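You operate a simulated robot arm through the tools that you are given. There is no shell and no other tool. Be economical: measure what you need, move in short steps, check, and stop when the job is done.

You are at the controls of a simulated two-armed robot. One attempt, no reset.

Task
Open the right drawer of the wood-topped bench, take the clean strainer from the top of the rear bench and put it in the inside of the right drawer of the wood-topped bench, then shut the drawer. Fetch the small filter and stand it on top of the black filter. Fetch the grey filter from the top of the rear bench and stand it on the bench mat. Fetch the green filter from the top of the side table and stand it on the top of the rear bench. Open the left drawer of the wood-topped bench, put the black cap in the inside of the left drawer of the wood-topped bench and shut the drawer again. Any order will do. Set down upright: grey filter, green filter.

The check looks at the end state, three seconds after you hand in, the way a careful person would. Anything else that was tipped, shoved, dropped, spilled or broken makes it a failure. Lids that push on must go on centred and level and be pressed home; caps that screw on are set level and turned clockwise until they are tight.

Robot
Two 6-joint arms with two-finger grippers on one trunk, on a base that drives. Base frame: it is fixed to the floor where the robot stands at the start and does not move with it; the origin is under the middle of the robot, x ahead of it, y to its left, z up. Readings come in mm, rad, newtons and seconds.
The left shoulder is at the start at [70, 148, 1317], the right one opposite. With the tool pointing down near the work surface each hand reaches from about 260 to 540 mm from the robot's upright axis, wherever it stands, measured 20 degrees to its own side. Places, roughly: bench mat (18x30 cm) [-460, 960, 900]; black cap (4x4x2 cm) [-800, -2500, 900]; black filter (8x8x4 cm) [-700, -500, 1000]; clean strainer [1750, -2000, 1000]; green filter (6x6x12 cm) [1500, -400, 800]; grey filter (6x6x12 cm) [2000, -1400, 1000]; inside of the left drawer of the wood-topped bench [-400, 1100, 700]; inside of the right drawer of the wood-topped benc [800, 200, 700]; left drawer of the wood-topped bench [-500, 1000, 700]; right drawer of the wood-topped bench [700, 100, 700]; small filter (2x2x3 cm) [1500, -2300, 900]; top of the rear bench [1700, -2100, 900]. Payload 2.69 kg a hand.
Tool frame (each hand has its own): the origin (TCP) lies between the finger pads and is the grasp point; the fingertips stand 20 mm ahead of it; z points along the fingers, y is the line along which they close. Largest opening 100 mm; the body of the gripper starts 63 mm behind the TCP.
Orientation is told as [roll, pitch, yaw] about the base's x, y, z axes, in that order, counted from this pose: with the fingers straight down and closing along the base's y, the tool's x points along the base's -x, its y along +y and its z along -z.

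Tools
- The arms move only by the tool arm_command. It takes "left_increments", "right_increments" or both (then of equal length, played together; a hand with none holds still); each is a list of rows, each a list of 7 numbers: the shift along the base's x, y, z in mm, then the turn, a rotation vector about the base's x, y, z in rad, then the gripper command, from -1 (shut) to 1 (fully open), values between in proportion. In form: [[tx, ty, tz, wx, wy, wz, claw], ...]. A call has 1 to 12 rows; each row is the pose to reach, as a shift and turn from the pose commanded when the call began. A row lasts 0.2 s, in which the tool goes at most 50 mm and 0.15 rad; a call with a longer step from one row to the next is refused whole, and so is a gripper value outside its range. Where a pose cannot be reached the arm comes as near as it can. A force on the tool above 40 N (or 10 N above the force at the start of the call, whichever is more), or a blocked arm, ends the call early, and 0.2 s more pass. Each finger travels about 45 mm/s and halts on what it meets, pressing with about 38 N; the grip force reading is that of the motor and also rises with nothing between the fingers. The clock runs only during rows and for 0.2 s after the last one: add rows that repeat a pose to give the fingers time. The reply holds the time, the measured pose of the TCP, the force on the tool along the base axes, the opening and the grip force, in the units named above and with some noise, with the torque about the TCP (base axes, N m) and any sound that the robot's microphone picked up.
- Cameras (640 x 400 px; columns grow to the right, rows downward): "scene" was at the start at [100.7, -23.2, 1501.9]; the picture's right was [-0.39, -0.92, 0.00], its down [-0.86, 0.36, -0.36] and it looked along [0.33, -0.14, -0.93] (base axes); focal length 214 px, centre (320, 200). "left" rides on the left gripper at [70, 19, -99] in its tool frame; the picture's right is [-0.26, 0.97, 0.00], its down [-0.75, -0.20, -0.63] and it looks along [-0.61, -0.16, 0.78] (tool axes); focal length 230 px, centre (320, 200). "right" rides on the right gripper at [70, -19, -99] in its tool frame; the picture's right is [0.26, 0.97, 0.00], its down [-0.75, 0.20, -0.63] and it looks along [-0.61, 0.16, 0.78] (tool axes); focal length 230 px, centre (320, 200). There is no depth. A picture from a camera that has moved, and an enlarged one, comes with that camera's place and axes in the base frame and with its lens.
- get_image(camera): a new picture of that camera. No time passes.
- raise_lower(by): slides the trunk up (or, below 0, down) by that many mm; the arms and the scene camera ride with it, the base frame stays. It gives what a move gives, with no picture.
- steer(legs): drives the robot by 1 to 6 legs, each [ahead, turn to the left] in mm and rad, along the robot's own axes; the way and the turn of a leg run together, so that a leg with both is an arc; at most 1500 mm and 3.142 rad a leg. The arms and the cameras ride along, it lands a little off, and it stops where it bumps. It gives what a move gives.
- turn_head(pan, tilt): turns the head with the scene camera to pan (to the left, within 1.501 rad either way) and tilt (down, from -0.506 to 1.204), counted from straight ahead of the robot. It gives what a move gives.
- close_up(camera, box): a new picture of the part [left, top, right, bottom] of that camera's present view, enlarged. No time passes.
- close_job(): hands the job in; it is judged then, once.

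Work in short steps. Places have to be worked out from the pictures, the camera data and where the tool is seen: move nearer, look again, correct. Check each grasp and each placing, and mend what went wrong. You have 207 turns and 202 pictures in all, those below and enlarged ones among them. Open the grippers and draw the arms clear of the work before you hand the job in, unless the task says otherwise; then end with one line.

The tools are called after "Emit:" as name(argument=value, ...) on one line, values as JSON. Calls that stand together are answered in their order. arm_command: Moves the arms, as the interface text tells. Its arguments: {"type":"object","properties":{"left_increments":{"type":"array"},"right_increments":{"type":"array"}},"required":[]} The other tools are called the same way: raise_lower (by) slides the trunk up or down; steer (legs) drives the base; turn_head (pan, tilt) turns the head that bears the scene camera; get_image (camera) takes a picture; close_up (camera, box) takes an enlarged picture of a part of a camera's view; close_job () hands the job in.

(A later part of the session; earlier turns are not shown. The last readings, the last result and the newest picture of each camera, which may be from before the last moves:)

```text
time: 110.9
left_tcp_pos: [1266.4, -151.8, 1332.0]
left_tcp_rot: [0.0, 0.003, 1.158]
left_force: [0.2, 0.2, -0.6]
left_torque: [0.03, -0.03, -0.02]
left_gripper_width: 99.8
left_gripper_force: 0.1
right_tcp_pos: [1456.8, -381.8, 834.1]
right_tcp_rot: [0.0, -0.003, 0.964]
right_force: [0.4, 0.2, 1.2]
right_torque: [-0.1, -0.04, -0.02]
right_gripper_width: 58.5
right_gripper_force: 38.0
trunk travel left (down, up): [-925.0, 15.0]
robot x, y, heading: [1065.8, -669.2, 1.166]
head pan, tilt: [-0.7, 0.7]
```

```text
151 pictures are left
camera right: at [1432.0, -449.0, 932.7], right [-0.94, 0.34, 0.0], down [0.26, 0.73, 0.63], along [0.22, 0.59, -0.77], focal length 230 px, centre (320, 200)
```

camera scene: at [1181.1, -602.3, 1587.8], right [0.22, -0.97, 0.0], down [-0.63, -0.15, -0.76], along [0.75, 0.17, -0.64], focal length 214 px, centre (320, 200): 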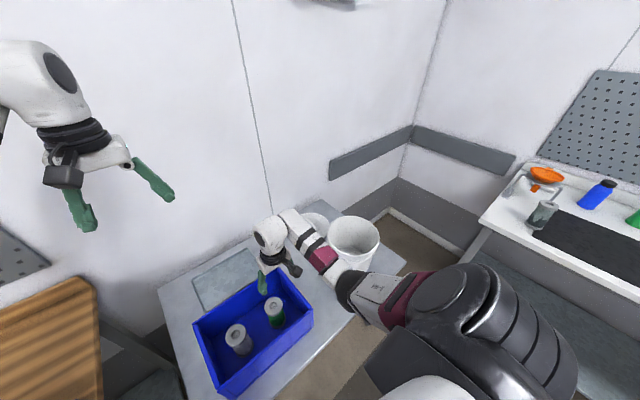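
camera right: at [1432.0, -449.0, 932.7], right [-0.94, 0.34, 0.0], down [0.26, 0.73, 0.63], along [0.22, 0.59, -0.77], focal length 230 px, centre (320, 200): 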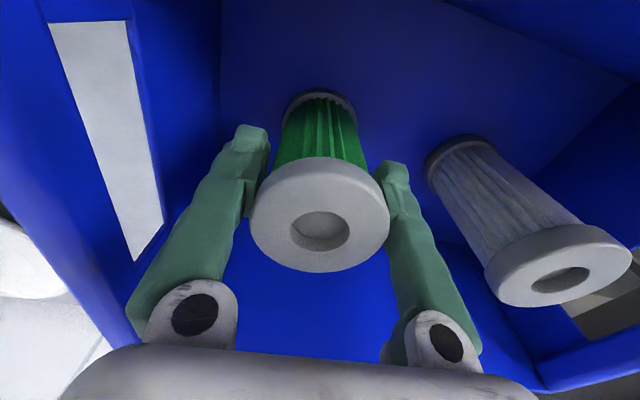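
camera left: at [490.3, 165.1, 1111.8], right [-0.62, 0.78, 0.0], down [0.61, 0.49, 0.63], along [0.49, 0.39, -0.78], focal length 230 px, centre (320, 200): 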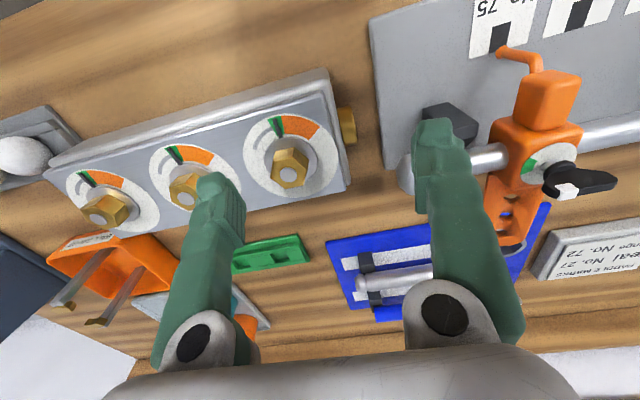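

The green filter is gripped (58.5 mm). I lift it straight up clear of the bin.

Emit:
arm_command(right_increments=[[0, 0, 25, 0, 0, 0, -1], [0, 0, 50, 0, 0, 0, -1], [0, 0, 75, 0, 0, 0, -1], [0, 0, 100, 0, 0, 0, -1], [0, 0, 125, 0, 0, 0, -1], [0, 0, 150, 0, 0, 0, -1], [0, 0, 180, 0, 0, 0, -1], [0, 0, 210, 0, 0, 0, -1]])

Emit:
get_image(camera="scene")

```text
time: 112.7
left_tcp_pos: [1267.4, -151.1, 1331.6]
left_tcp_rot: [0.002, 0.003, 1.158]
left_force: [0.6, 0.0, -0.5]
left_torque: [0.01, 0.02, 0.01]
left_gripper_width: 100.1
left_gripper_force: 0.1
right_tcp_pos: [1474.2, -379.1, 1023.3]
right_tcp_rot: [0.003, -0.004, 0.96]
right_force: [0.4, -0.2, -0.4]
right_torque: [-0.01, 0.01, -0.01]
right_gripper_width: 58.4
right_gripper_force: 37.7
right hand out of reach, approached as far as the arm can: row 7, 8
trunk travel left (down, up): [-925.0, 15.0]
robot x, y, heading: [1062.1, -670.6, 1.159]
head pan, tilt: [-0.7, 0.7]
```

```text
150 pictures are left
camera scene: at [1161.3, -588.2, 1587.8], right [0.45, -0.89, 0.0], down [-0.58, -0.29, -0.76], along [0.68, 0.34, -0.64], focal length 214 px, centre (320, 200)
```

scene: 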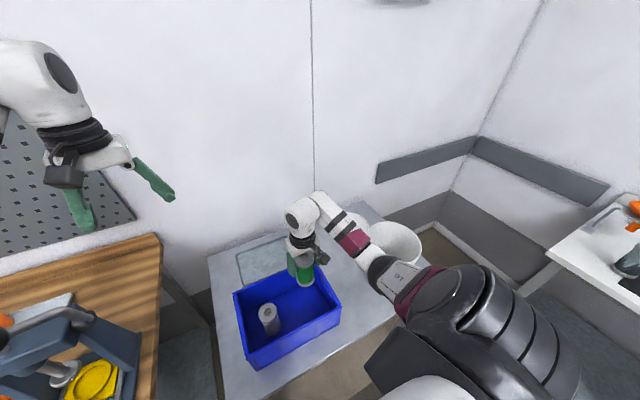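

The green filter is out of the bin. I back straight away from the table and look towards the rear bench.

Emit:
steer(legs=[[-380, 0]])

Emit:
turn_head(pan=-1.5, tilt=0.5)

Emit:
get_image(camera="scene")

```text
time: 115.0
left_tcp_pos: [1118.5, -491.7, 1330.3]
left_tcp_rot: [0.001, 0.008, 1.16]
left_force: [1.0, 0.8, -0.6]
left_torque: [0.0, 0.04, 0.02]
left_gripper_width: 100.0
left_gripper_force: 0.1
right_tcp_pos: [1326.5, -720.3, 1022.2]
right_tcp_rot: [0.001, -0.001, 0.965]
right_force: [-0.9, 0.3, -1.9]
right_torque: [-0.02, 0.01, 0.0]
right_gripper_width: 58.7
right_gripper_force: 37.4
trunk travel left (down, up): [-925.0, 15.0]
robot x, y, heading: [920.6, -1014.6, 1.159]
head pan, tilt: [-0.7, 0.7]
```

```text
time: 116.2
left_tcp_pos: [1117.9, -493.6, 1331.2]
left_tcp_rot: [0.002, 0.003, 1.16]
left_force: [-0.3, 0.0, -0.5]
left_torque: [-0.01, -0.01, -0.02]
left_gripper_width: 100.2
left_gripper_force: 0.1
right_tcp_pos: [1324.6, -720.6, 1022.7]
right_tcp_rot: [0.004, -0.004, 0.963]
right_force: [-0.2, 0.4, -1.5]
right_torque: [0.03, 0.02, 0.0]
right_gripper_width: 59.0
right_gripper_force: 37.7
trunk travel left (down, up): [-925.0, 15.0]
robot x, y, heading: [916.7, -1019.8, 1.163]
head pan, tilt: [-1.499, 0.499]
```

```text
149 pictures are left
camera scene: at [1022.2, -999.3, 1605.6], right [-0.33, -0.94, 0.0], down [-0.45, 0.16, -0.88], along [0.83, -0.29, -0.48], focal length 214 px, centre (320, 200)
```

scene: 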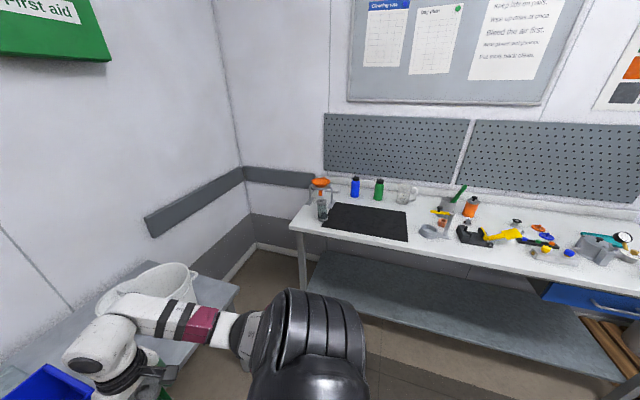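

I enlarge the rear bench top to identify objects.

Emit:
close_up(camera="scene", box=[280, 160, 460, 270])

Emit:
close_up(camera="scene", box=[410, 170, 640, 310])

```text
3.56 times, centred on (370, 215) of scene
camera zoom: at [1022.2, -999.3, 1605.6], right [-0.33, -0.94, 0.0], down [-0.45, 0.16, -0.88], along [0.83, -0.29, -0.48], focal length 763 px, centre (142, 147)
```

zoom: 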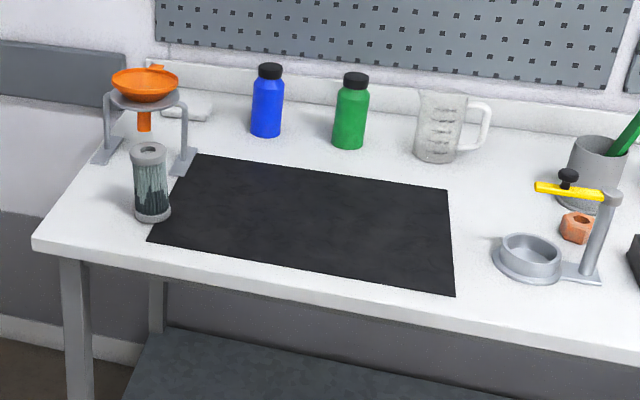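

```text
2.78 times, centred on (525, 240) of scene
camera zoom: at [1022.2, -999.3, 1605.6], right [-0.33, -0.94, 0.0], down [-0.45, 0.16, -0.88], along [0.83, -0.29, -0.48], focal length 597 px, centre (-250, 89)
```

zoom: 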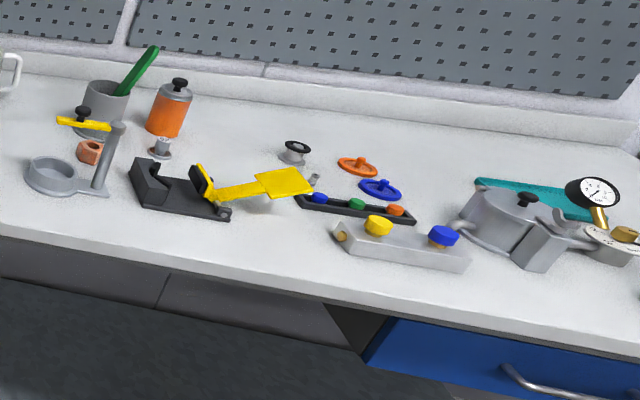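

The grey filter stands at the left end of the rear bench; the bench front runs along u≈2300 in my bench coordinates. I raise the right hand with the filter to the travel pose, and drive to face the middle-right part of the rear bench from a distance.

Emit:
arm_command(right_increments=[[15, -30, 25, 0, 0, 0, -1], [30, -60, 50, 0, 0, 0, -1], [40, -90, 75, 0, 0, 0, -1], [50, -120, 100, 0, 0, 0.05, -1], [55, -145, 125, 0, 0, 0.1, -1], [60, -165, 145, 0, 0, 0.15, -1]])

Emit:
steer(legs=[[0, -2.407], [595, 0], [0, 0.613]])

Emit:
turn_head(pan=-0.2, tilt=0.6)

Emit:
get_image(camera="scene")

```text
time: 117.6
left_tcp_pos: [1116.4, -495.9, 1333.4]
left_tcp_rot: [-0.001, 0.003, 1.161]
left_force: [0.4, -0.1, -0.2]
left_torque: [-0.01, -0.01, 0.0]
left_gripper_width: 99.7
left_gripper_force: 0.1
right_tcp_pos: [1383.7, -889.9, 1169.1]
right_tcp_rot: [0.006, -0.005, 1.113]
right_force: [0.2, 0.4, -1.0]
right_torque: [0.01, 0.03, 0.02]
right_gripper_width: 58.5
right_gripper_force: 37.8
right hand out of reach, approached as far as the arm can: row 1, 2
trunk travel left (down, up): [-925.0, 15.0]
robot x, y, heading: [914.1, -1016.9, 1.168]
head pan, tilt: [-1.499, 0.499]
```

```text
time: 128.4
left_tcp_pos: [1546.5, -1915.3, 1331.4]
left_tcp_rot: [0.001, 0.004, -0.666]
left_force: [-0.4, 0.1, -1.2]
left_torque: [0.0, -0.02, -0.01]
left_gripper_width: 100.0
left_gripper_force: 0.0
right_tcp_pos: [1100.2, -2074.0, 1167.5]
right_tcp_rot: [0.004, -0.003, -0.713]
right_force: [0.7, 0.6, -0.1]
right_torque: [-0.02, 0.01, -0.06]
right_gripper_width: 58.5
right_gripper_force: 37.3
trunk travel left (down, up): [-925.0, 15.0]
robot x, y, heading: [1093.8, -1588.2, -0.66]
head pan, tilt: [-1.499, 0.499]
```

```text
time: 129.9
left_tcp_pos: [1549.1, -1913.3, 1331.2]
left_tcp_rot: [0.003, 0.003, -0.665]
left_force: [0.6, -0.3, -0.6]
left_torque: [-0.01, -0.02, -0.01]
left_gripper_width: 100.0
left_gripper_force: 0.2
right_tcp_pos: [1101.6, -2074.6, 1167.7]
right_tcp_rot: [0.004, -0.004, -0.712]
right_force: [0.4, 0.5, -0.2]
right_torque: [-0.01, 0.01, 0.02]
right_gripper_width: 58.6
right_gripper_force: 38.0
trunk travel left (down, up): [-925.0, 15.0]
robot x, y, heading: [1092.8, -1590.4, -0.662]
head pan, tilt: [-0.201, 0.6]
```

```text
146 pictures are left
camera scene: at [1191.6, -1688.2, 1596.5], right [-0.76, -0.65, 0.0], down [-0.37, 0.43, -0.82], along [0.54, -0.63, -0.57], focal length 214 px, centre (320, 200)
```

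scene: 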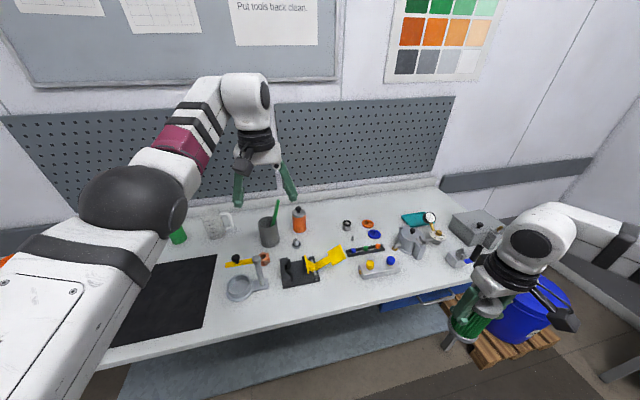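

Emit:
close_up(camera="scene", box=[200, 190, 330, 315])

Emit:
close_up(camera="scene", box=[320, 190, 480, 310])

```text
3.20 times, centred on (265, 252) of scene
camera zoom: at [1191.6, -1688.2, 1596.5], right [-0.76, -0.65, 0.0], down [-0.37, 0.43, -0.82], along [0.54, -0.63, -0.57], focal length 686 px, centre (496, 32)
```

zoom: 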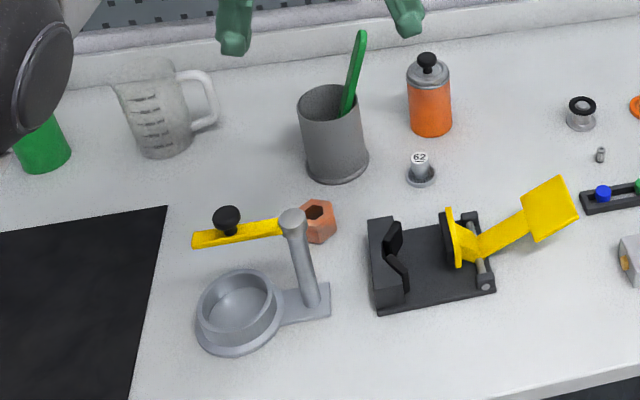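

```text
3.33 times, centred on (400, 250) of scene
camera zoom: at [1191.6, -1688.2, 1596.5], right [-0.76, -0.65, 0.0], down [-0.37, 0.43, -0.82], along [0.54, -0.63, -0.57], focal length 715 px, centre (53, 33)
```

zoom: 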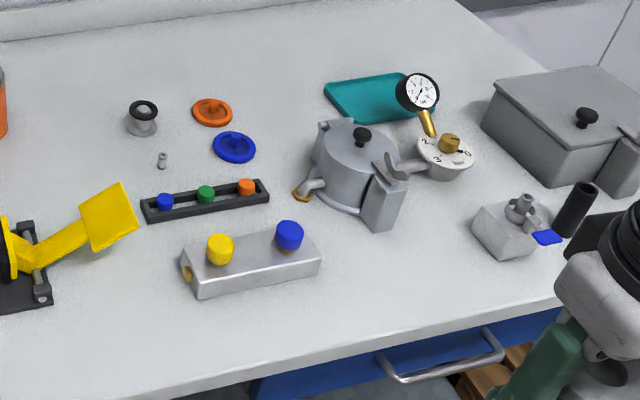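

The small filter is the tiny grey piece near (1535,-2314). I use the left hand's camera to look closely for the "clean strainer".

Emit:
get_image(camera="left")

Emit:
close_up(camera="scene", box=[250, 190, 320, 255])

```text
143 pictures are left
camera left: at [1506.5, -1857.4, 1430.5], right [0.8, 0.6, 0.0], down [0.47, -0.62, 0.63], along [0.38, -0.5, -0.78], focal length 230 px, centre (320, 200)
```

left: 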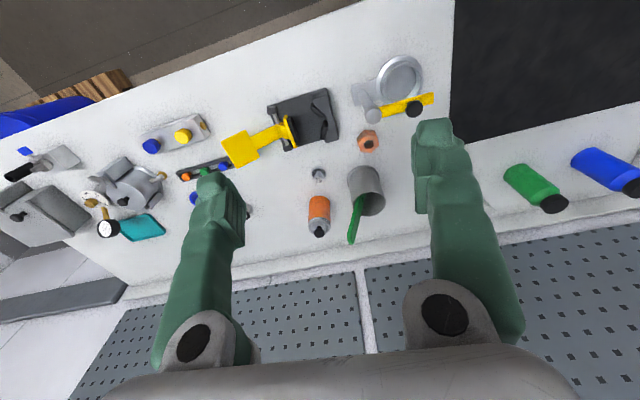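

```text
6.15 times, centred on (285, 222) of scene
camera zoom: at [1191.6, -1688.2, 1596.5], right [-0.76, -0.65, 0.0], down [-0.37, 0.43, -0.82], along [0.54, -0.63, -0.57], focal length 1320 px, centre (535, 62)
```

zoom: 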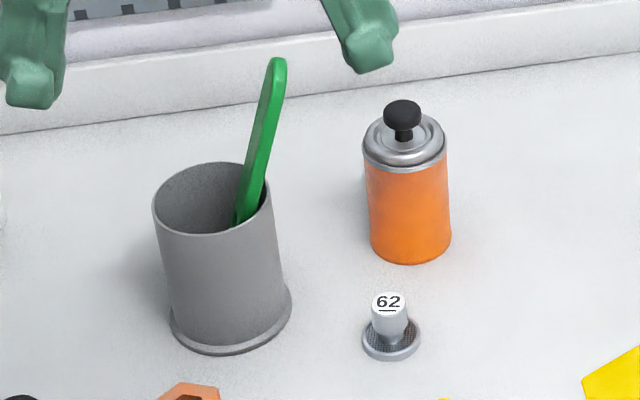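

The piece marked "62" has a mesh base, so it may be a strainer. I zoom on the other round piece to compare.

Emit:
close_up(camera="scene", box=[330, 205, 400, 250])

Emit:
close_up(camera="scene", box=[215, 235, 285, 305])

Emit:
close_up(camera="left", box=[290, 130, 430, 250])

```text
8.89 times, centred on (365, 228) of scene
camera zoom: at [1191.6, -1688.2, 1596.5], right [-0.76, -0.65, 0.0], down [-0.37, 0.43, -0.82], along [0.54, -0.63, -0.57], focal length 1906 px, centre (-80, -44)
```

zoom: 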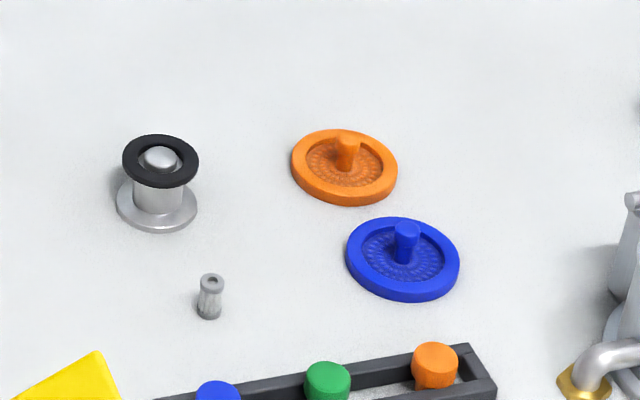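

```text
5.71 times, centred on (250, 270) of scene
camera zoom: at [1191.6, -1688.2, 1596.5], right [-0.76, -0.65, 0.0], down [-0.37, 0.43, -0.82], along [0.54, -0.63, -0.57], focal length 1226 px, centre (720, -200)
```

zoom: 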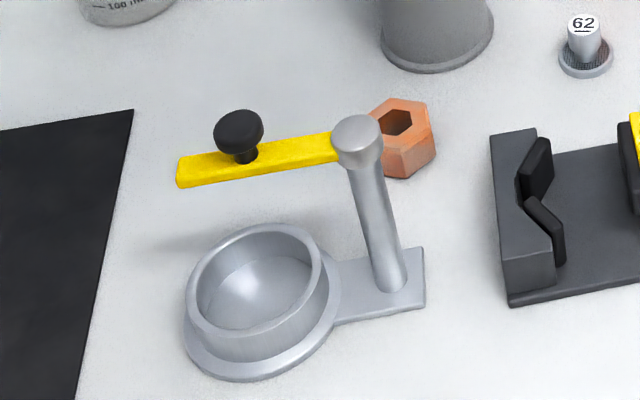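

```text
3.33 times, centred on (360, 190) of left
camera zoom: at [1506.5, -1857.4, 1430.5], right [0.8, 0.6, 0.0], down [0.47, -0.62, 0.63], along [0.38, -0.5, -0.78], focal length 767 px, centre (187, 233)
```

zoom: 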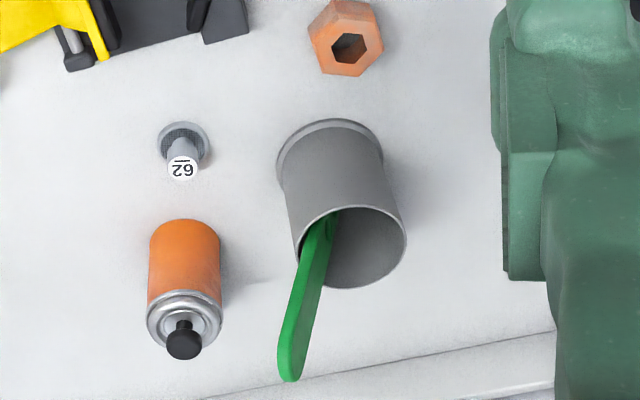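

There are several strainer-like pieces; I need a closer look into the grey cup with the green handle and at "62". I drive 180 mm nearer.

Emit:
steer(legs=[[180, 0.03]])

Emit:
turn_head(pan=0.1, tilt=0.75)

Emit:
get_image(camera="left")

Emit:
get_image(camera="scene")

```text
time: 131.4
left_tcp_pos: [1699.7, -2005.9, 1333.0]
left_tcp_rot: [0.002, 0.0, -0.633]
left_force: [-0.2, -0.3, -0.4]
left_torque: [-0.02, -0.07, 0.02]
left_gripper_width: 99.9
left_gripper_force: 0.2
right_tcp_pos: [1257.8, -2180.0, 1170.2]
right_tcp_rot: [0.004, -0.009, -0.68]
right_force: [-0.7, 0.6, -1.0]
right_torque: [0.0, -0.02, -0.02]
right_gripper_width: 58.5
right_gripper_force: 37.8
trunk travel left (down, up): [-925.0, 15.0]
robot x, y, heading: [1237.7, -1695.1, -0.631]
head pan, tilt: [-0.201, 0.6]
```

```text
time: 132.2
left_tcp_pos: [1703.4, -2007.7, 1332.1]
left_tcp_rot: [0.0, 0.004, -0.634]
left_force: [0.5, -0.8, -0.5]
left_torque: [0.0, 0.0, -0.02]
left_gripper_width: 99.9
left_gripper_force: 0.0
right_tcp_pos: [1260.3, -2180.2, 1168.3]
right_tcp_rot: [0.004, -0.006, -0.68]
right_force: [-0.1, 0.6, -0.9]
right_torque: [0.01, -0.02, 0.0]
right_gripper_width: 58.4
right_gripper_force: 38.3
trunk travel left (down, up): [-925.0, 15.0]
robot x, y, heading: [1237.8, -1695.7, -0.63]
head pan, tilt: [0.099, 0.75]
```

```text
138 pictures are left
camera left: at [1658.0, -1952.6, 1430.8], right [0.78, 0.63, 0.0], down [0.49, -0.61, 0.63], along [0.39, -0.49, -0.78], focal length 230 px, centre (320, 200)
```

left: 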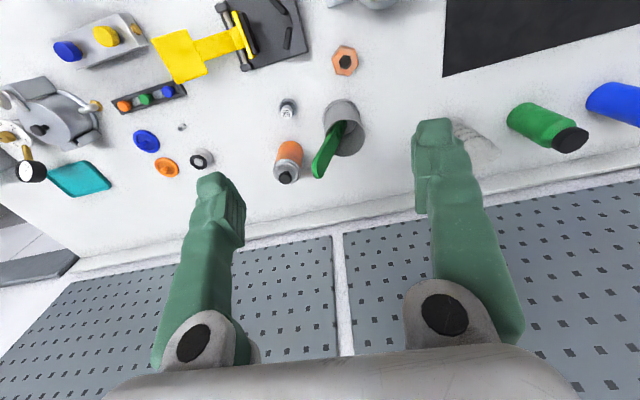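

```text
137 pictures are left
camera scene: at [1350.1, -1769.5, 1583.7], right [-0.51, -0.86, 0.0], down [-0.59, 0.35, -0.73], along [0.63, -0.37, -0.68], focal length 214 px, centre (320, 200)
```

scene: 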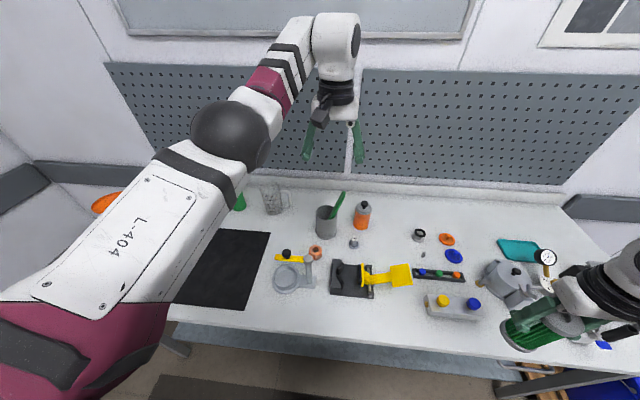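

Emit:
close_up(camera="left", box=[260, 80, 380, 190])

Emit:
close_up(camera="scene", box=[310, 185, 380, 255])

Emit:
close_up(camera="left", box=[110, 80, 220, 190])

```text
3.64 times, centred on (320, 135) of left
camera zoom: at [1658.0, -1952.6, 1430.8], right [0.78, 0.63, 0.0], down [0.49, -0.61, 0.63], along [0.39, -0.49, -0.78], focal length 837 px, centre (320, 436)
```

zoom: 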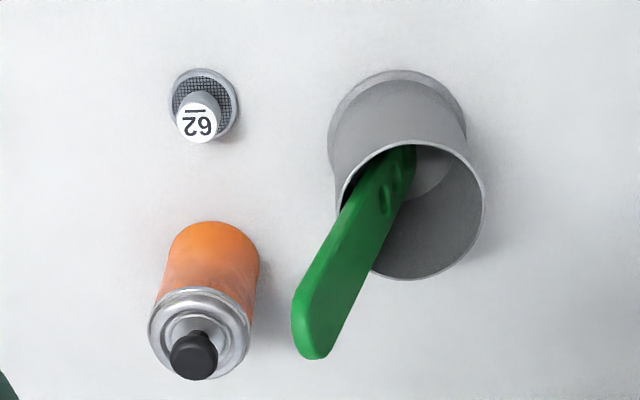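

```text
5.71 times, centred on (345, 220) of scene
camera zoom: at [1350.1, -1769.5, 1583.7], right [-0.51, -0.86, 0.0], down [-0.59, 0.35, -0.73], along [0.63, -0.37, -0.68], focal length 1226 px, centre (177, 86)
```

zoom: 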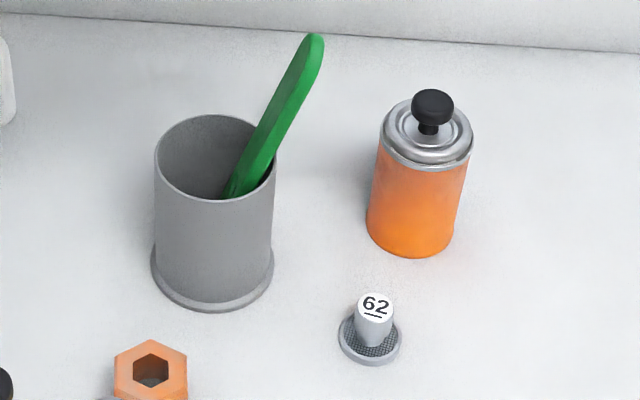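

```text
3.64 times, centred on (165, 135) of left
camera zoom: at [1658.0, -1952.6, 1430.8], right [0.78, 0.63, 0.0], down [0.49, -0.61, 0.63], along [0.39, -0.49, -0.78], focal length 837 px, centre (884, 436)
```

zoom: 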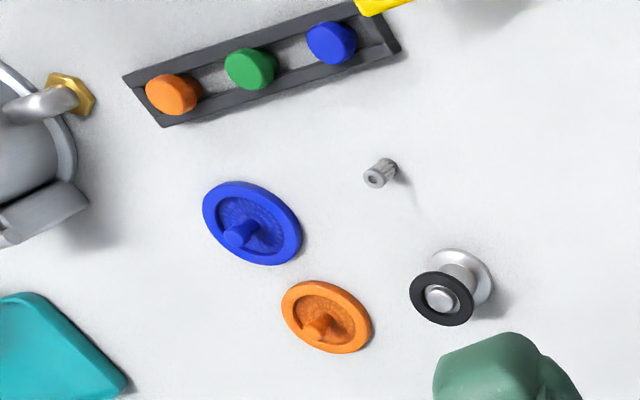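

The piece "62" with the clean mesh is the strainer at (1702,-2124). First I place the green filter; I check the free spot at the bench front between the black clamp and the manifold.

Emit:
close_up(camera="scene", box=[320, 230, 500, 345])

Emit:
close_up(camera="left", box=[40, 0, 320, 130])

```text
3.48 times, centred on (410, 288) of scene
camera zoom: at [1350.1, -1769.5, 1583.7], right [-0.51, -0.86, 0.0], down [-0.59, 0.35, -0.73], along [0.63, -0.37, -0.68], focal length 746 px, centre (7, -104)
```

zoom: 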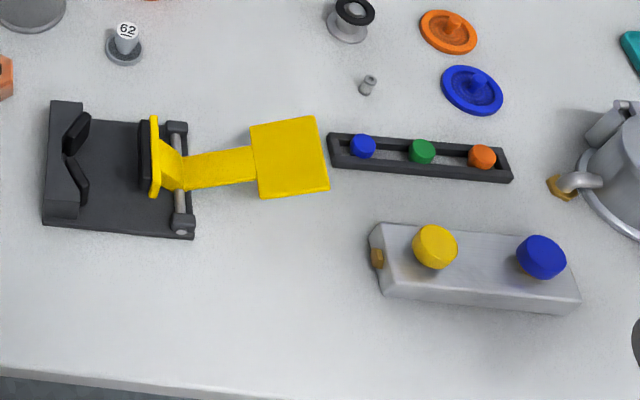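

```text
2.29 times, centred on (180, 65) of left
camera zoom: at [1658.0, -1952.6, 1430.8], right [0.78, 0.63, 0.0], down [0.49, -0.61, 0.63], along [0.39, -0.49, -0.78], focal length 526 px, centre (640, 509)
```

zoom: 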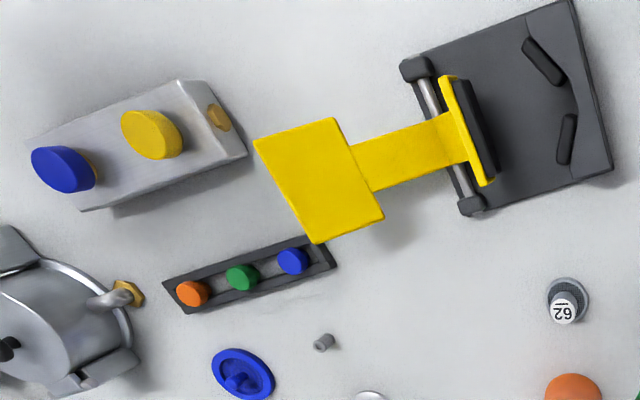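

Spot chosen: (1424,-2089). I turn the base 0.1 left to have it comfortably in the right hand's sector.

Emit:
steer(legs=[[0, 0.1]])

```text
time: 133.1
left_tcp_pos: [1725.4, -1965.7, 1333.0]
left_tcp_rot: [0.005, -0.001, -0.541]
left_force: [-0.2, 0.0, -0.2]
left_torque: [-0.01, -0.06, -0.02]
left_gripper_width: 100.2
left_gripper_force: 0.1
right_tcp_pos: [1302.1, -2178.3, 1166.1]
right_tcp_rot: [0.007, -0.007, -0.586]
right_force: [0.5, -0.8, -0.5]
right_torque: [0.02, 0.02, 0.0]
right_gripper_width: 58.7
right_gripper_force: 38.4
trunk travel left (down, up): [-925.0, 15.0]
robot x, y, heading: [1239.9, -1698.6, -0.537]
head pan, tilt: [0.099, 0.75]
```

Emit:
arm_command(right_increments=[[20, 15, -10, 0, 0, 0, -1], [40, 30, -25, 0, 0, 0, -1], [61, 45, -40, 0, 0, 0, -1], [81, 60, -60, 0, 0, 0, -1], [102, 75, -85, 0, 0, -0.03, -1], [122, 89, -110, 0, 0, -0.05, -1]])

Emit:
get_image(camera="scene")

Emit:
get_image(camera="right")

```text
time: 134.5
left_tcp_pos: [1732.3, -1963.3, 1332.4]
left_tcp_rot: [0.001, 0.003, -0.538]
left_force: [0.6, -0.3, 0.1]
left_torque: [0.0, 0.04, 0.0]
left_gripper_width: 100.0
left_gripper_force: 0.0
right_tcp_pos: [1408.7, -2120.8, 1026.6]
right_tcp_rot: [0.009, -0.008, -0.634]
right_force: [1.1, -0.5, -0.4]
right_torque: [-0.02, 0.05, -0.02]
right_gripper_width: 58.7
right_gripper_force: 37.2
right hand out of reach, approached as far as the arm can: row 3, 4, 5, 6
trunk travel left (down, up): [-925.0, 15.0]
robot x, y, heading: [1238.2, -1698.2, -0.534]
head pan, tilt: [0.099, 0.75]
```

```text
131 pictures are left
camera scene: at [1359.5, -1758.5, 1583.5], right [-0.42, -0.91, 0.0], down [-0.62, 0.29, -0.73], along [0.66, -0.31, -0.68], focal length 214 px, centre (320, 200)
```

scene: 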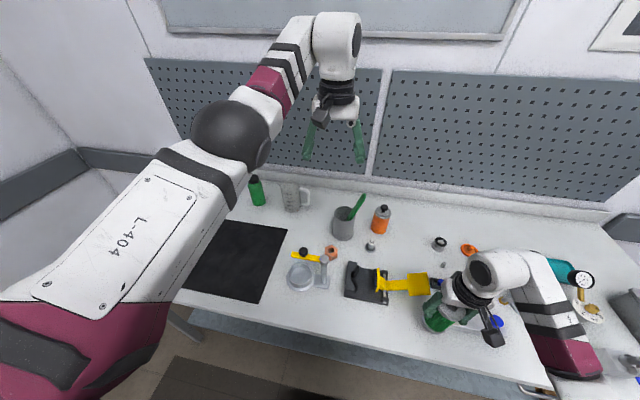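

```text
130 pictures are left
camera right: at [1339.5, -2093.6, 1124.6], right [0.36, 0.93, 0.01], down [0.71, -0.29, 0.64], along [0.6, -0.23, -0.77], focal length 230 px, centre (320, 200)
```

right: 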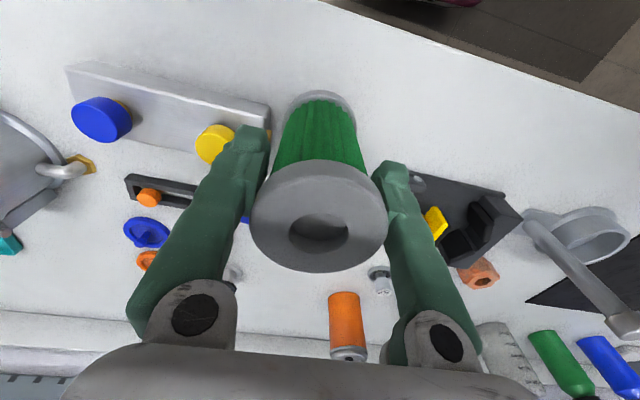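

The reach limit leaves the hand 34 mm too close to the manifold; a base turn of 0.075 left brings it to the middle of the gap.

Emit:
steer(legs=[[0, 0.075]])

Emit:
get_image(camera="right")

```text
time: 135.4
left_tcp_pos: [1742.8, -1930.4, 1333.1]
left_tcp_rot: [0.005, 0.0, -0.469]
left_force: [-0.9, 0.5, 1.1]
left_torque: [-0.01, -0.11, 0.0]
left_gripper_width: 99.9
left_gripper_force: 0.1
right_tcp_pos: [1434.6, -2109.7, 1026.2]
right_tcp_rot: [0.015, -0.01, -0.563]
right_force: [0.7, 0.2, -1.6]
right_torque: [0.07, -0.02, 0.03]
right_gripper_width: 58.3
right_gripper_force: 38.2
trunk travel left (down, up): [-925.0, 15.0]
robot x, y, heading: [1239.3, -1693.6, -0.458]
head pan, tilt: [0.099, 0.75]
```

```text
129 pictures are left
camera right: at [1362.6, -2088.7, 1124.3], right [0.3, 0.95, 0.01], down [0.73, -0.24, 0.64], along [0.61, -0.18, -0.77], focal length 230 px, centre (320, 200)
```

right: 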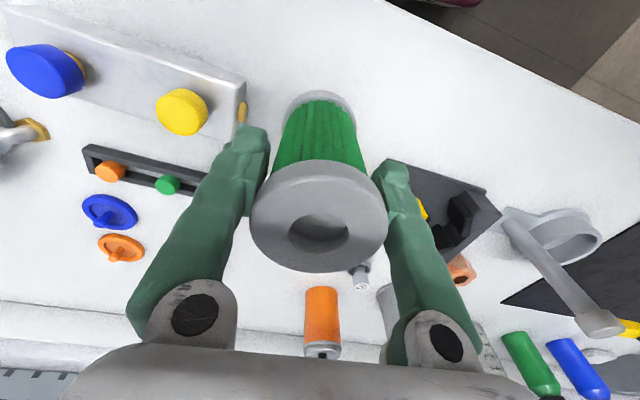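

The yellow blade overhangs close behind the filter (corner about (1461,-2149,974)). I back the base by 28 mm so the filter stands clear of it, then lower.

Emit:
steer(legs=[[-28, 0]])

Emit:
arm_command(right_increments=[[0, 0, -8, -0.008, 0.01, 0, -1], [0, 0, -16, -0.008, 0.012, 0, -1], [0, 0, -22, -0.008, 0.012, 0, -1]])

Emit:
close_up(camera="scene", box=[340, 220, 540, 345])

```text
time: 136.2
left_tcp_pos: [1727.0, -1918.7, 1329.5]
left_tcp_rot: [0.003, 0.007, -0.467]
left_force: [0.6, -0.7, 0.4]
left_torque: [0.01, 0.04, 0.02]
left_gripper_width: 99.9
left_gripper_force: 0.1
right_tcp_pos: [1415.2, -2098.2, 1024.4]
right_tcp_rot: [0.012, -0.003, -0.563]
right_force: [-0.5, -0.4, -0.7]
right_torque: [0.04, 0.06, -0.01]
right_gripper_width: 58.7
right_gripper_force: 38.2
trunk travel left (down, up): [-925.0, 15.0]
robot x, y, heading: [1219.6, -1687.7, -0.463]
head pan, tilt: [0.099, 0.75]
```

```text
time: 137.0
left_tcp_pos: [1724.6, -1915.5, 1331.6]
left_tcp_rot: [0.002, 0.004, -0.468]
left_force: [0.2, 0.5, -0.3]
left_torque: [0.02, -0.01, 0.0]
left_gripper_width: 100.0
left_gripper_force: 0.0
right_tcp_pos: [1413.0, -2097.5, 1005.7]
right_tcp_rot: [-0.001, -0.002, -0.565]
right_force: [-0.1, -0.6, -1.2]
right_torque: [-0.01, -0.01, -0.01]
right_gripper_width: 58.8
right_gripper_force: 37.8
trunk travel left (down, up): [-925.0, 15.0]
robot x, y, heading: [1216.8, -1685.4, -0.459]
head pan, tilt: [0.099, 0.75]
```

```text
3.20 times, centred on (440, 282) of scene
camera zoom: at [1338.5, -1738.7, 1583.4], right [-0.35, -0.94, 0.0], down [-0.64, 0.24, -0.73], along [0.68, -0.26, -0.68], focal length 686 px, centre (-64, -64)
```

zoom: 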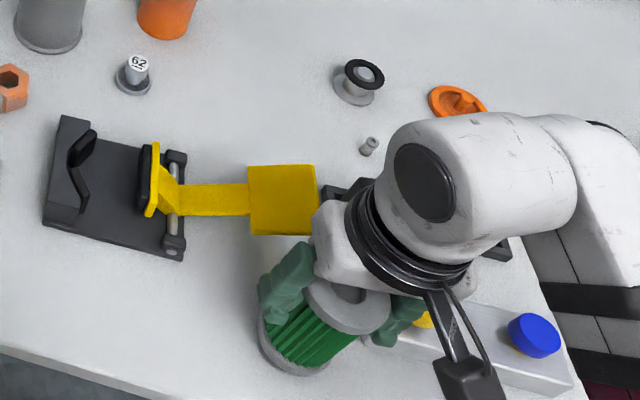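

Now I lower in tiny steps to feel the bench top.

Emit:
arm_command(right_increments=[[0, 0, -3, 0, 0, 0, -1], [0, 0, -6, 0, 0, 0, -1]])

Emit:
close_up(camera="right", box=[220, 60, 440, 200])

```text
time: 137.6
left_tcp_pos: [1723.2, -1914.3, 1332.1]
left_tcp_rot: [0.0, 0.002, -0.467]
left_force: [-0.3, -0.7, 0.9]
left_torque: [0.0, 0.01, 0.0]
left_gripper_width: 100.1
left_gripper_force: 0.0
right_tcp_pos: [1412.0, -2096.1, 999.4]
right_tcp_rot: [0.0, -0.003, -0.564]
right_force: [-0.5, -0.5, -0.1]
right_torque: [0.03, -0.04, 0.02]
right_gripper_width: 58.6
right_gripper_force: 37.8
trunk travel left (down, up): [-925.0, 15.0]
robot x, y, heading: [1214.5, -1685.0, -0.46]
head pan, tilt: [0.099, 0.75]
```

```text
2.86 times, centred on (330, 130) of right
camera zoom: at [1342.6, -2073.7, 1097.9], right [0.3, 0.95, 0.0], down [0.74, -0.23, 0.63], along [0.6, -0.19, -0.78], focal length 657 px, centre (291, 400)
```

zoom: 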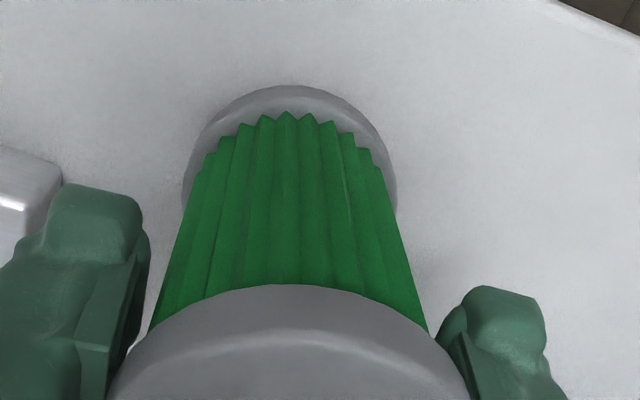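

Emit:
arm_command(right_increments=[[0, 0, -2, 0, 0, 0, -1], [0, 0, -4, 0, 0, 0, -1]])

```text
time: 138.2
left_tcp_pos: [1722.3, -1914.6, 1333.0]
left_tcp_rot: [0.001, 0.001, -0.467]
left_force: [0.7, 0.4, -0.5]
left_torque: [0.0, 0.01, 0.04]
left_gripper_width: 100.0
left_gripper_force: 0.1
right_tcp_pos: [1412.4, -2095.6, 995.4]
right_tcp_rot: [-0.001, -0.003, -0.563]
right_force: [0.1, -0.3, -1.3]
right_torque: [0.0, 0.01, 0.02]
right_gripper_width: 58.6
right_gripper_force: 37.9
trunk travel left (down, up): [-925.0, 15.0]
robot x, y, heading: [1212.3, -1685.2, -0.458]
head pan, tilt: [0.099, 0.75]
```

Emit:
arm_command(right_increments=[[0, 0, -2, 0, 0, 0, -1], [0, 0, -4, 0, 0, 0, -1], [0, 0, -6, 0, 0, 0, -1]])

Emit:
close_up(camera="right", box=[220, 60, 440, 200])

```text
time: 139.0
left_tcp_pos: [1721.7, -1913.8, 1332.3]
left_tcp_rot: [0.001, 0.002, -0.468]
left_force: [0.5, 0.5, -0.4]
left_torque: [-0.04, 0.01, -0.02]
left_gripper_width: 99.9
left_gripper_force: 0.0
right_tcp_pos: [1411.4, -2096.0, 989.2]
right_tcp_rot: [-0.001, -0.002, -0.563]
right_force: [0.5, -0.4, -0.1]
right_torque: [-0.03, 0.02, 0.0]
right_gripper_width: 58.4
right_gripper_force: 37.8
trunk travel left (down, up): [-925.0, 15.0]
robot x, y, heading: [1215.3, -1680.7, -0.464]
head pan, tilt: [0.099, 0.75]
```

```text
2.86 times, centred on (330, 130) of right
camera zoom: at [1341.5, -2073.4, 1087.8], right [0.3, 0.95, 0.0], down [0.74, -0.23, 0.63], along [0.6, -0.19, -0.78], focal length 657 px, centre (291, 400)
```

zoom: 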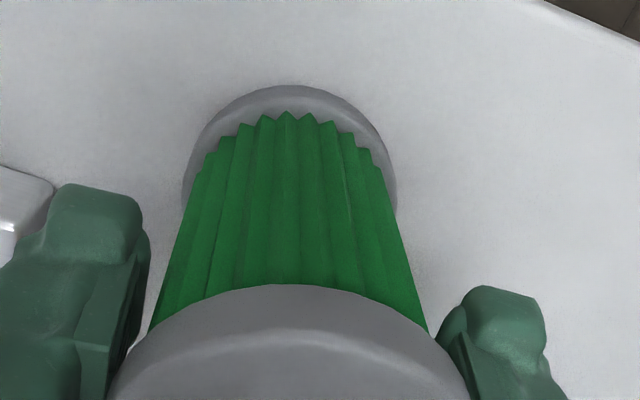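

No contact yet; I continue down.

Emit:
arm_command(right_increments=[[0, 0, -3, 0, 0, 0, -1], [0, 0, -6, 0, 0, 0, -1], [0, 0, -9, 0, 0, 0, -1], [0, 0, -12, 0, 0, 0, -1]])

Emit:
close_up(camera="right", box=[220, 60, 440, 200])

```text
time: 139.7
left_tcp_pos: [1718.5, -1912.9, 1334.6]
left_tcp_rot: [0.0, -0.002, -0.47]
left_force: [0.3, -0.1, -0.5]
left_torque: [0.02, 0.02, 0.02]
left_gripper_width: 100.0
left_gripper_force: 0.1
right_tcp_pos: [1411.8, -2094.5, 988.3]
right_tcp_rot: [-0.005, -0.016, -0.559]
right_force: [-6.5, 1.1, 25.0]
right_torque: [0.71, 0.83, 0.12]
right_gripper_width: 58.6
right_gripper_force: 38.2
trunk travel left (down, up): [-925.0, 15.0]
robot x, y, heading: [1211.1, -1683.7, -0.461]
head pan, tilt: [0.099, 0.75]
stopped in row 3 (right hand): the force on the tool passed its limit at 42 N (the readings are from after the stop); the commanded pose is now the measured one
```

```text
2.86 times, centred on (330, 130) of right
camera zoom: at [1340.1, -2071.7, 1086.0], right [0.29, 0.96, -0.01], down [0.74, -0.22, 0.64], along [0.61, -0.2, -0.77], focal length 657 px, centre (291, 400)
```

zoom: 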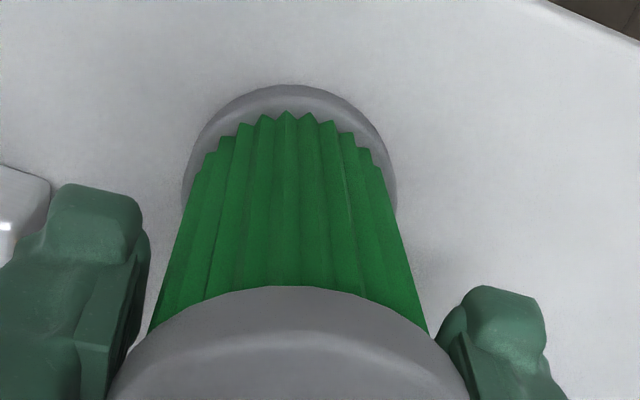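

Contact. I relieve the pressure, open a little, and rise straight up.

Emit:
arm_command(right_increments=[[0, 0, 1, 0, 0.012, 0, -1], [0, 0, 1, 0, 0.012, 0, 0.42], [0, 0, 1, 0, 0.012, 0, 0.42], [0, 0, 1, 0, 0.012, 0, 0.42], [0, 0, 20, 0, 0.012, 0, 0.42], [0, 0, 50, 0, 0.012, 0, 0.42], [0, 0, 80, 0, 0.012, 0, 0.42]])

Emit:
get_image(camera="right")

Emit:
get_image(camera="scene")

```text
time: 141.2
left_tcp_pos: [1721.7, -1916.1, 1333.4]
left_tcp_rot: [0.002, -0.002, -0.469]
left_force: [0.2, 0.1, 0.3]
left_torque: [-0.01, -0.01, 0.03]
left_gripper_width: 99.9
left_gripper_force: 0.0
right_tcp_pos: [1397.8, -2116.0, 1049.7]
right_tcp_rot: [-0.003, -0.009, -0.562]
right_force: [0.3, 0.8, 0.6]
right_torque: [-0.01, -0.04, -0.03]
right_gripper_width: 71.3
right_gripper_force: 0.1
right hand out of reach, approached as far as the arm can: row 6, 7
trunk travel left (down, up): [-925.0, 15.0]
robot x, y, heading: [1214.7, -1685.6, -0.463]
head pan, tilt: [0.099, 0.75]
```

```text
124 pictures are left
camera right: at [1328.2, -2093.0, 1148.9], right [0.3, 0.96, -0.01], down [0.74, -0.22, 0.64], along [0.61, -0.19, -0.77], focal length 230 px, centre (320, 200)
```

right: 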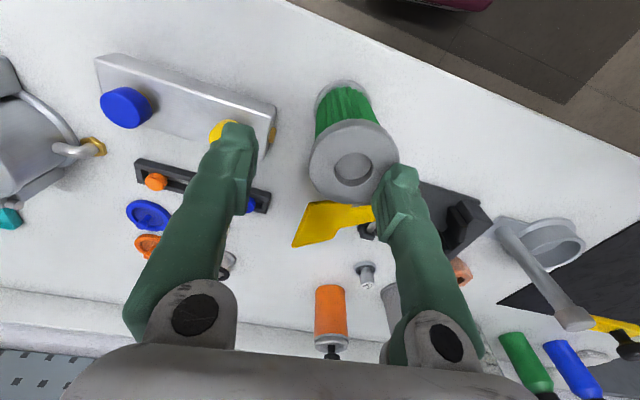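

```text
123 pictures are left
camera scene: at [1334.5, -1738.1, 1583.7], right [-0.35, -0.94, 0.0], down [-0.64, 0.24, -0.73], along [0.68, -0.26, -0.68], focal length 214 px, centre (320, 200)
```

scene: 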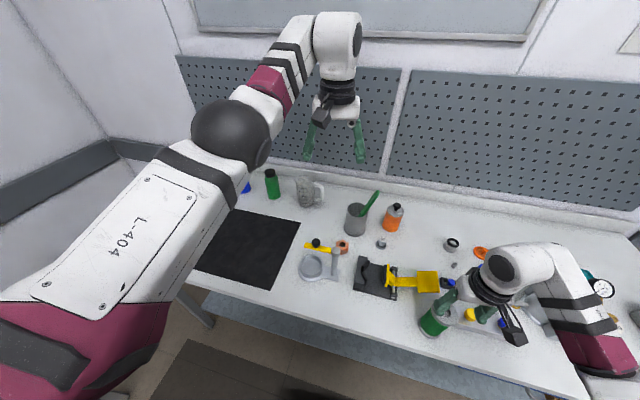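

The green filter stands upright on the rear bench (top at z≈889 there). I raise the right hand to the travel posture and reposition closer, turned left, so the strainer lies about 28° to the right at ~520 mm.

Emit:
arm_command(right_increments=[[-12, -10, 30, 0, 0, 0, 0.42], [-25, -20, 60, 0, 0, 0, 0.42], [-40, -28, 90, 0, 0, 0, 0.42], [-55, -36, 115, 0, 0, 0, 0.42], [-70, -42, 120, 0, 0, 0, 0.42]])

Emit:
steer(legs=[[0, -0.641], [147, 0], [0, 0.974]])

Emit:
turn_head(pan=-0.4, tilt=0.85)

Emit:
get_image(camera="right")

Emit:
get_image(camera="scene")

```text
time: 142.4
left_tcp_pos: [1719.9, -1915.2, 1333.2]
left_tcp_rot: [0.002, 0.0, -0.469]
left_force: [0.9, -0.5, -0.4]
left_torque: [0.01, -0.01, -0.01]
left_gripper_width: 100.3
left_gripper_force: 0.0
right_tcp_pos: [1330.6, -2157.0, 1172.3]
right_tcp_rot: [-0.012, -0.004, -0.562]
right_force: [0.1, -0.2, -0.1]
right_torque: [-0.01, -0.02, -0.01]
right_gripper_width: 71.1
right_gripper_force: 0.0
trunk travel left (down, up): [-925.0, 15.0]
robot x, y, heading: [1212.0, -1682.0, -0.465]
head pan, tilt: [0.099, 0.75]
```

```text
time: 148.1
left_tcp_pos: [1835.1, -1862.9, 1332.3]
left_tcp_rot: [0.001, -0.001, -0.127]
left_force: [0.7, 0.0, 0.4]
left_torque: [0.0, -0.02, -0.03]
left_gripper_width: 99.9
left_gripper_force: 0.1
right_tcp_pos: [1548.3, -2222.5, 1171.6]
right_tcp_rot: [-0.009, -0.006, -0.219]
right_force: [-0.3, -0.6, -0.8]
right_torque: [-0.02, 0.01, 0.0]
right_gripper_width: 71.0
right_gripper_force: 0.0
trunk travel left (down, up): [-925.0, 15.0]
robot x, y, heading: [1278.5, -1812.7, -0.12]
head pan, tilt: [0.099, 0.75]
```

```text
time: 149.0
left_tcp_pos: [1834.4, -1861.0, 1332.3]
left_tcp_rot: [-0.001, 0.001, -0.127]
left_force: [-0.9, -0.5, 0.2]
left_torque: [0.03, 0.02, 0.02]
left_gripper_width: 100.0
left_gripper_force: 0.1
right_tcp_pos: [1548.7, -2221.3, 1171.5]
right_tcp_rot: [-0.011, -0.007, -0.219]
right_force: [0.0, 0.8, -0.3]
right_torque: [-0.03, -0.03, -0.03]
right_gripper_width: 70.8
right_gripper_force: 0.1
trunk travel left (down, up): [-925.0, 15.0]
robot x, y, heading: [1279.9, -1817.9, -0.12]
head pan, tilt: [-0.4, 0.85]
```

```text
122 pictures are left
camera right: at [1475.7, -2221.5, 1271.3], right [-0.04, 1.0, -0.01], down [0.77, 0.04, 0.63], along [0.63, 0.02, -0.78], focal length 230 px, centre (320, 200)
```

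right: 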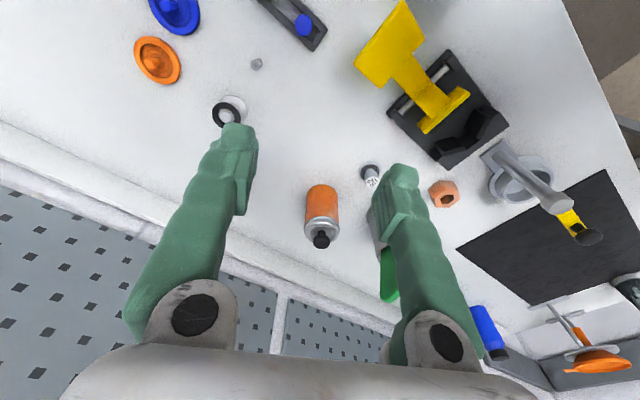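

```text
121 pictures are left
camera scene: at [1396.5, -1860.1, 1575.6], right [-0.5, -0.87, 0.0], down [-0.65, 0.37, -0.66], along [0.57, -0.33, -0.75], focal length 214 px, centre (320, 200)
```

scene: 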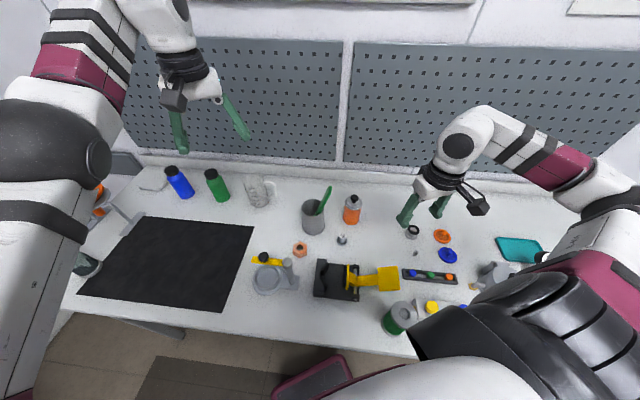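

The strainer is in reach. I go over it at z≈1080 with the opening at 60 mm.

Emit:
arm_command(right_increments=[[25, 16, -10, 0, 0, 0, 0.3], [50, 32, -20, 0, 0, 0, 0.2], [76, 48, -35, 0, 0, 0, 0.2], [102, 64, -50, 0, 0, 0, 0.2], [128, 80, -70, 0, 0, 0, 0.2], [153, 97, -90, 0, 0, 0, 0.2]])

Emit:
get_image(camera="right")

```text
time: 150.4
left_tcp_pos: [1837.7, -1857.3, 1331.5]
left_tcp_rot: [-0.001, 0.004, -0.127]
left_force: [-0.5, -0.7, 0.1]
left_torque: [-0.03, 0.02, -0.03]
left_gripper_width: 100.0
left_gripper_force: 0.0
right_tcp_pos: [1722.4, -2139.6, 1054.5]
right_tcp_rot: [-0.014, -0.004, -0.215]
right_force: [0.5, -0.9, 0.4]
right_torque: [-0.03, -0.02, 0.01]
right_gripper_width: 60.1
right_gripper_force: 0.2
right hand out of reach, approached as far as the arm can: row 2, 3, 4, 5, 6
trunk travel left (down, up): [-925.0, 15.0]
robot x, y, heading: [1279.7, -1812.6, -0.117]
head pan, tilt: [-0.4, 0.85]
```

```text
120 pictures are left
camera right: at [1649.9, -2140.8, 1154.2], right [-0.04, 1.0, -0.01], down [0.78, 0.04, 0.63], along [0.63, 0.02, -0.78], focal length 230 px, centre (320, 200)
```

right: 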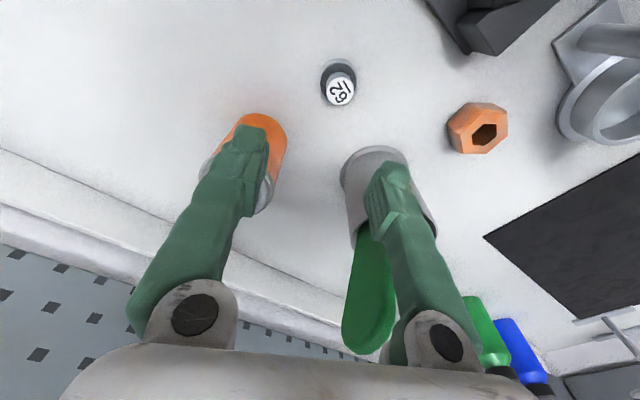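

The hand is ~25 mm beyond the strainer. I back the base 20 mm, then descend with the rest of the correction.

Emit:
steer(legs=[[-20, 0]])

Emit:
arm_command(right_increments=[[0, 4, -25, 0.005, 0, 0, 0.2], [0, 8, -50, 0.01, 0, 0, 0.2], [0, 13, -75, 0.014, 0, 0, 0.2]])

Emit:
get_image(camera="right")

```text
time: 151.2
left_tcp_pos: [1819.4, -1859.7, 1329.6]
left_tcp_rot: [0.0, 0.005, -0.127]
left_force: [1.1, -0.1, -0.3]
left_torque: [0.02, 0.02, -0.01]
left_gripper_width: 99.7
left_gripper_force: 0.2
right_tcp_pos: [1703.6, -2140.0, 1054.3]
right_tcp_rot: [-0.012, -0.002, -0.218]
right_force: [0.9, -0.5, -0.6]
right_torque: [0.01, 0.0, -0.01]
right_gripper_width: 59.8
right_gripper_force: 0.0
trunk travel left (down, up): [-925.0, 15.0]
robot x, y, heading: [1260.8, -1808.5, -0.122]
head pan, tilt: [-0.4, 0.85]
```

```text
time: 152.0
left_tcp_pos: [1817.3, -1859.6, 1331.0]
left_tcp_rot: [0.002, 0.003, -0.126]
left_force: [0.5, -0.1, 0.2]
left_torque: [0.0, 0.02, 0.03]
left_gripper_width: 99.6
left_gripper_force: 0.2
right_tcp_pos: [1701.4, -2128.5, 981.2]
right_tcp_rot: [0.005, -0.002, -0.218]
right_force: [-0.4, -0.3, -0.1]
right_torque: [-0.02, 0.0, -0.02]
right_gripper_width: 59.8
right_gripper_force: 0.1
trunk travel left (down, up): [-925.0, 15.0]
robot x, y, heading: [1261.1, -1812.0, -0.122]
head pan, tilt: [-0.4, 0.85]
```

```text
119 pictures are left
camera right: at [1628.4, -2131.7, 1079.9], right [-0.04, 1.0, 0.0], down [0.77, 0.03, 0.63], along [0.63, 0.03, -0.77], focal length 230 px, centre (320, 200)
```

right: 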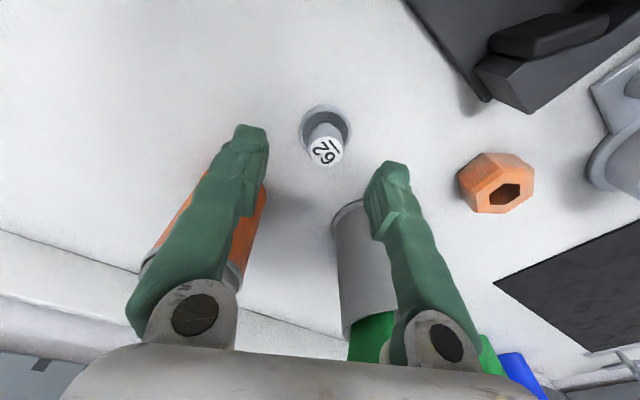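

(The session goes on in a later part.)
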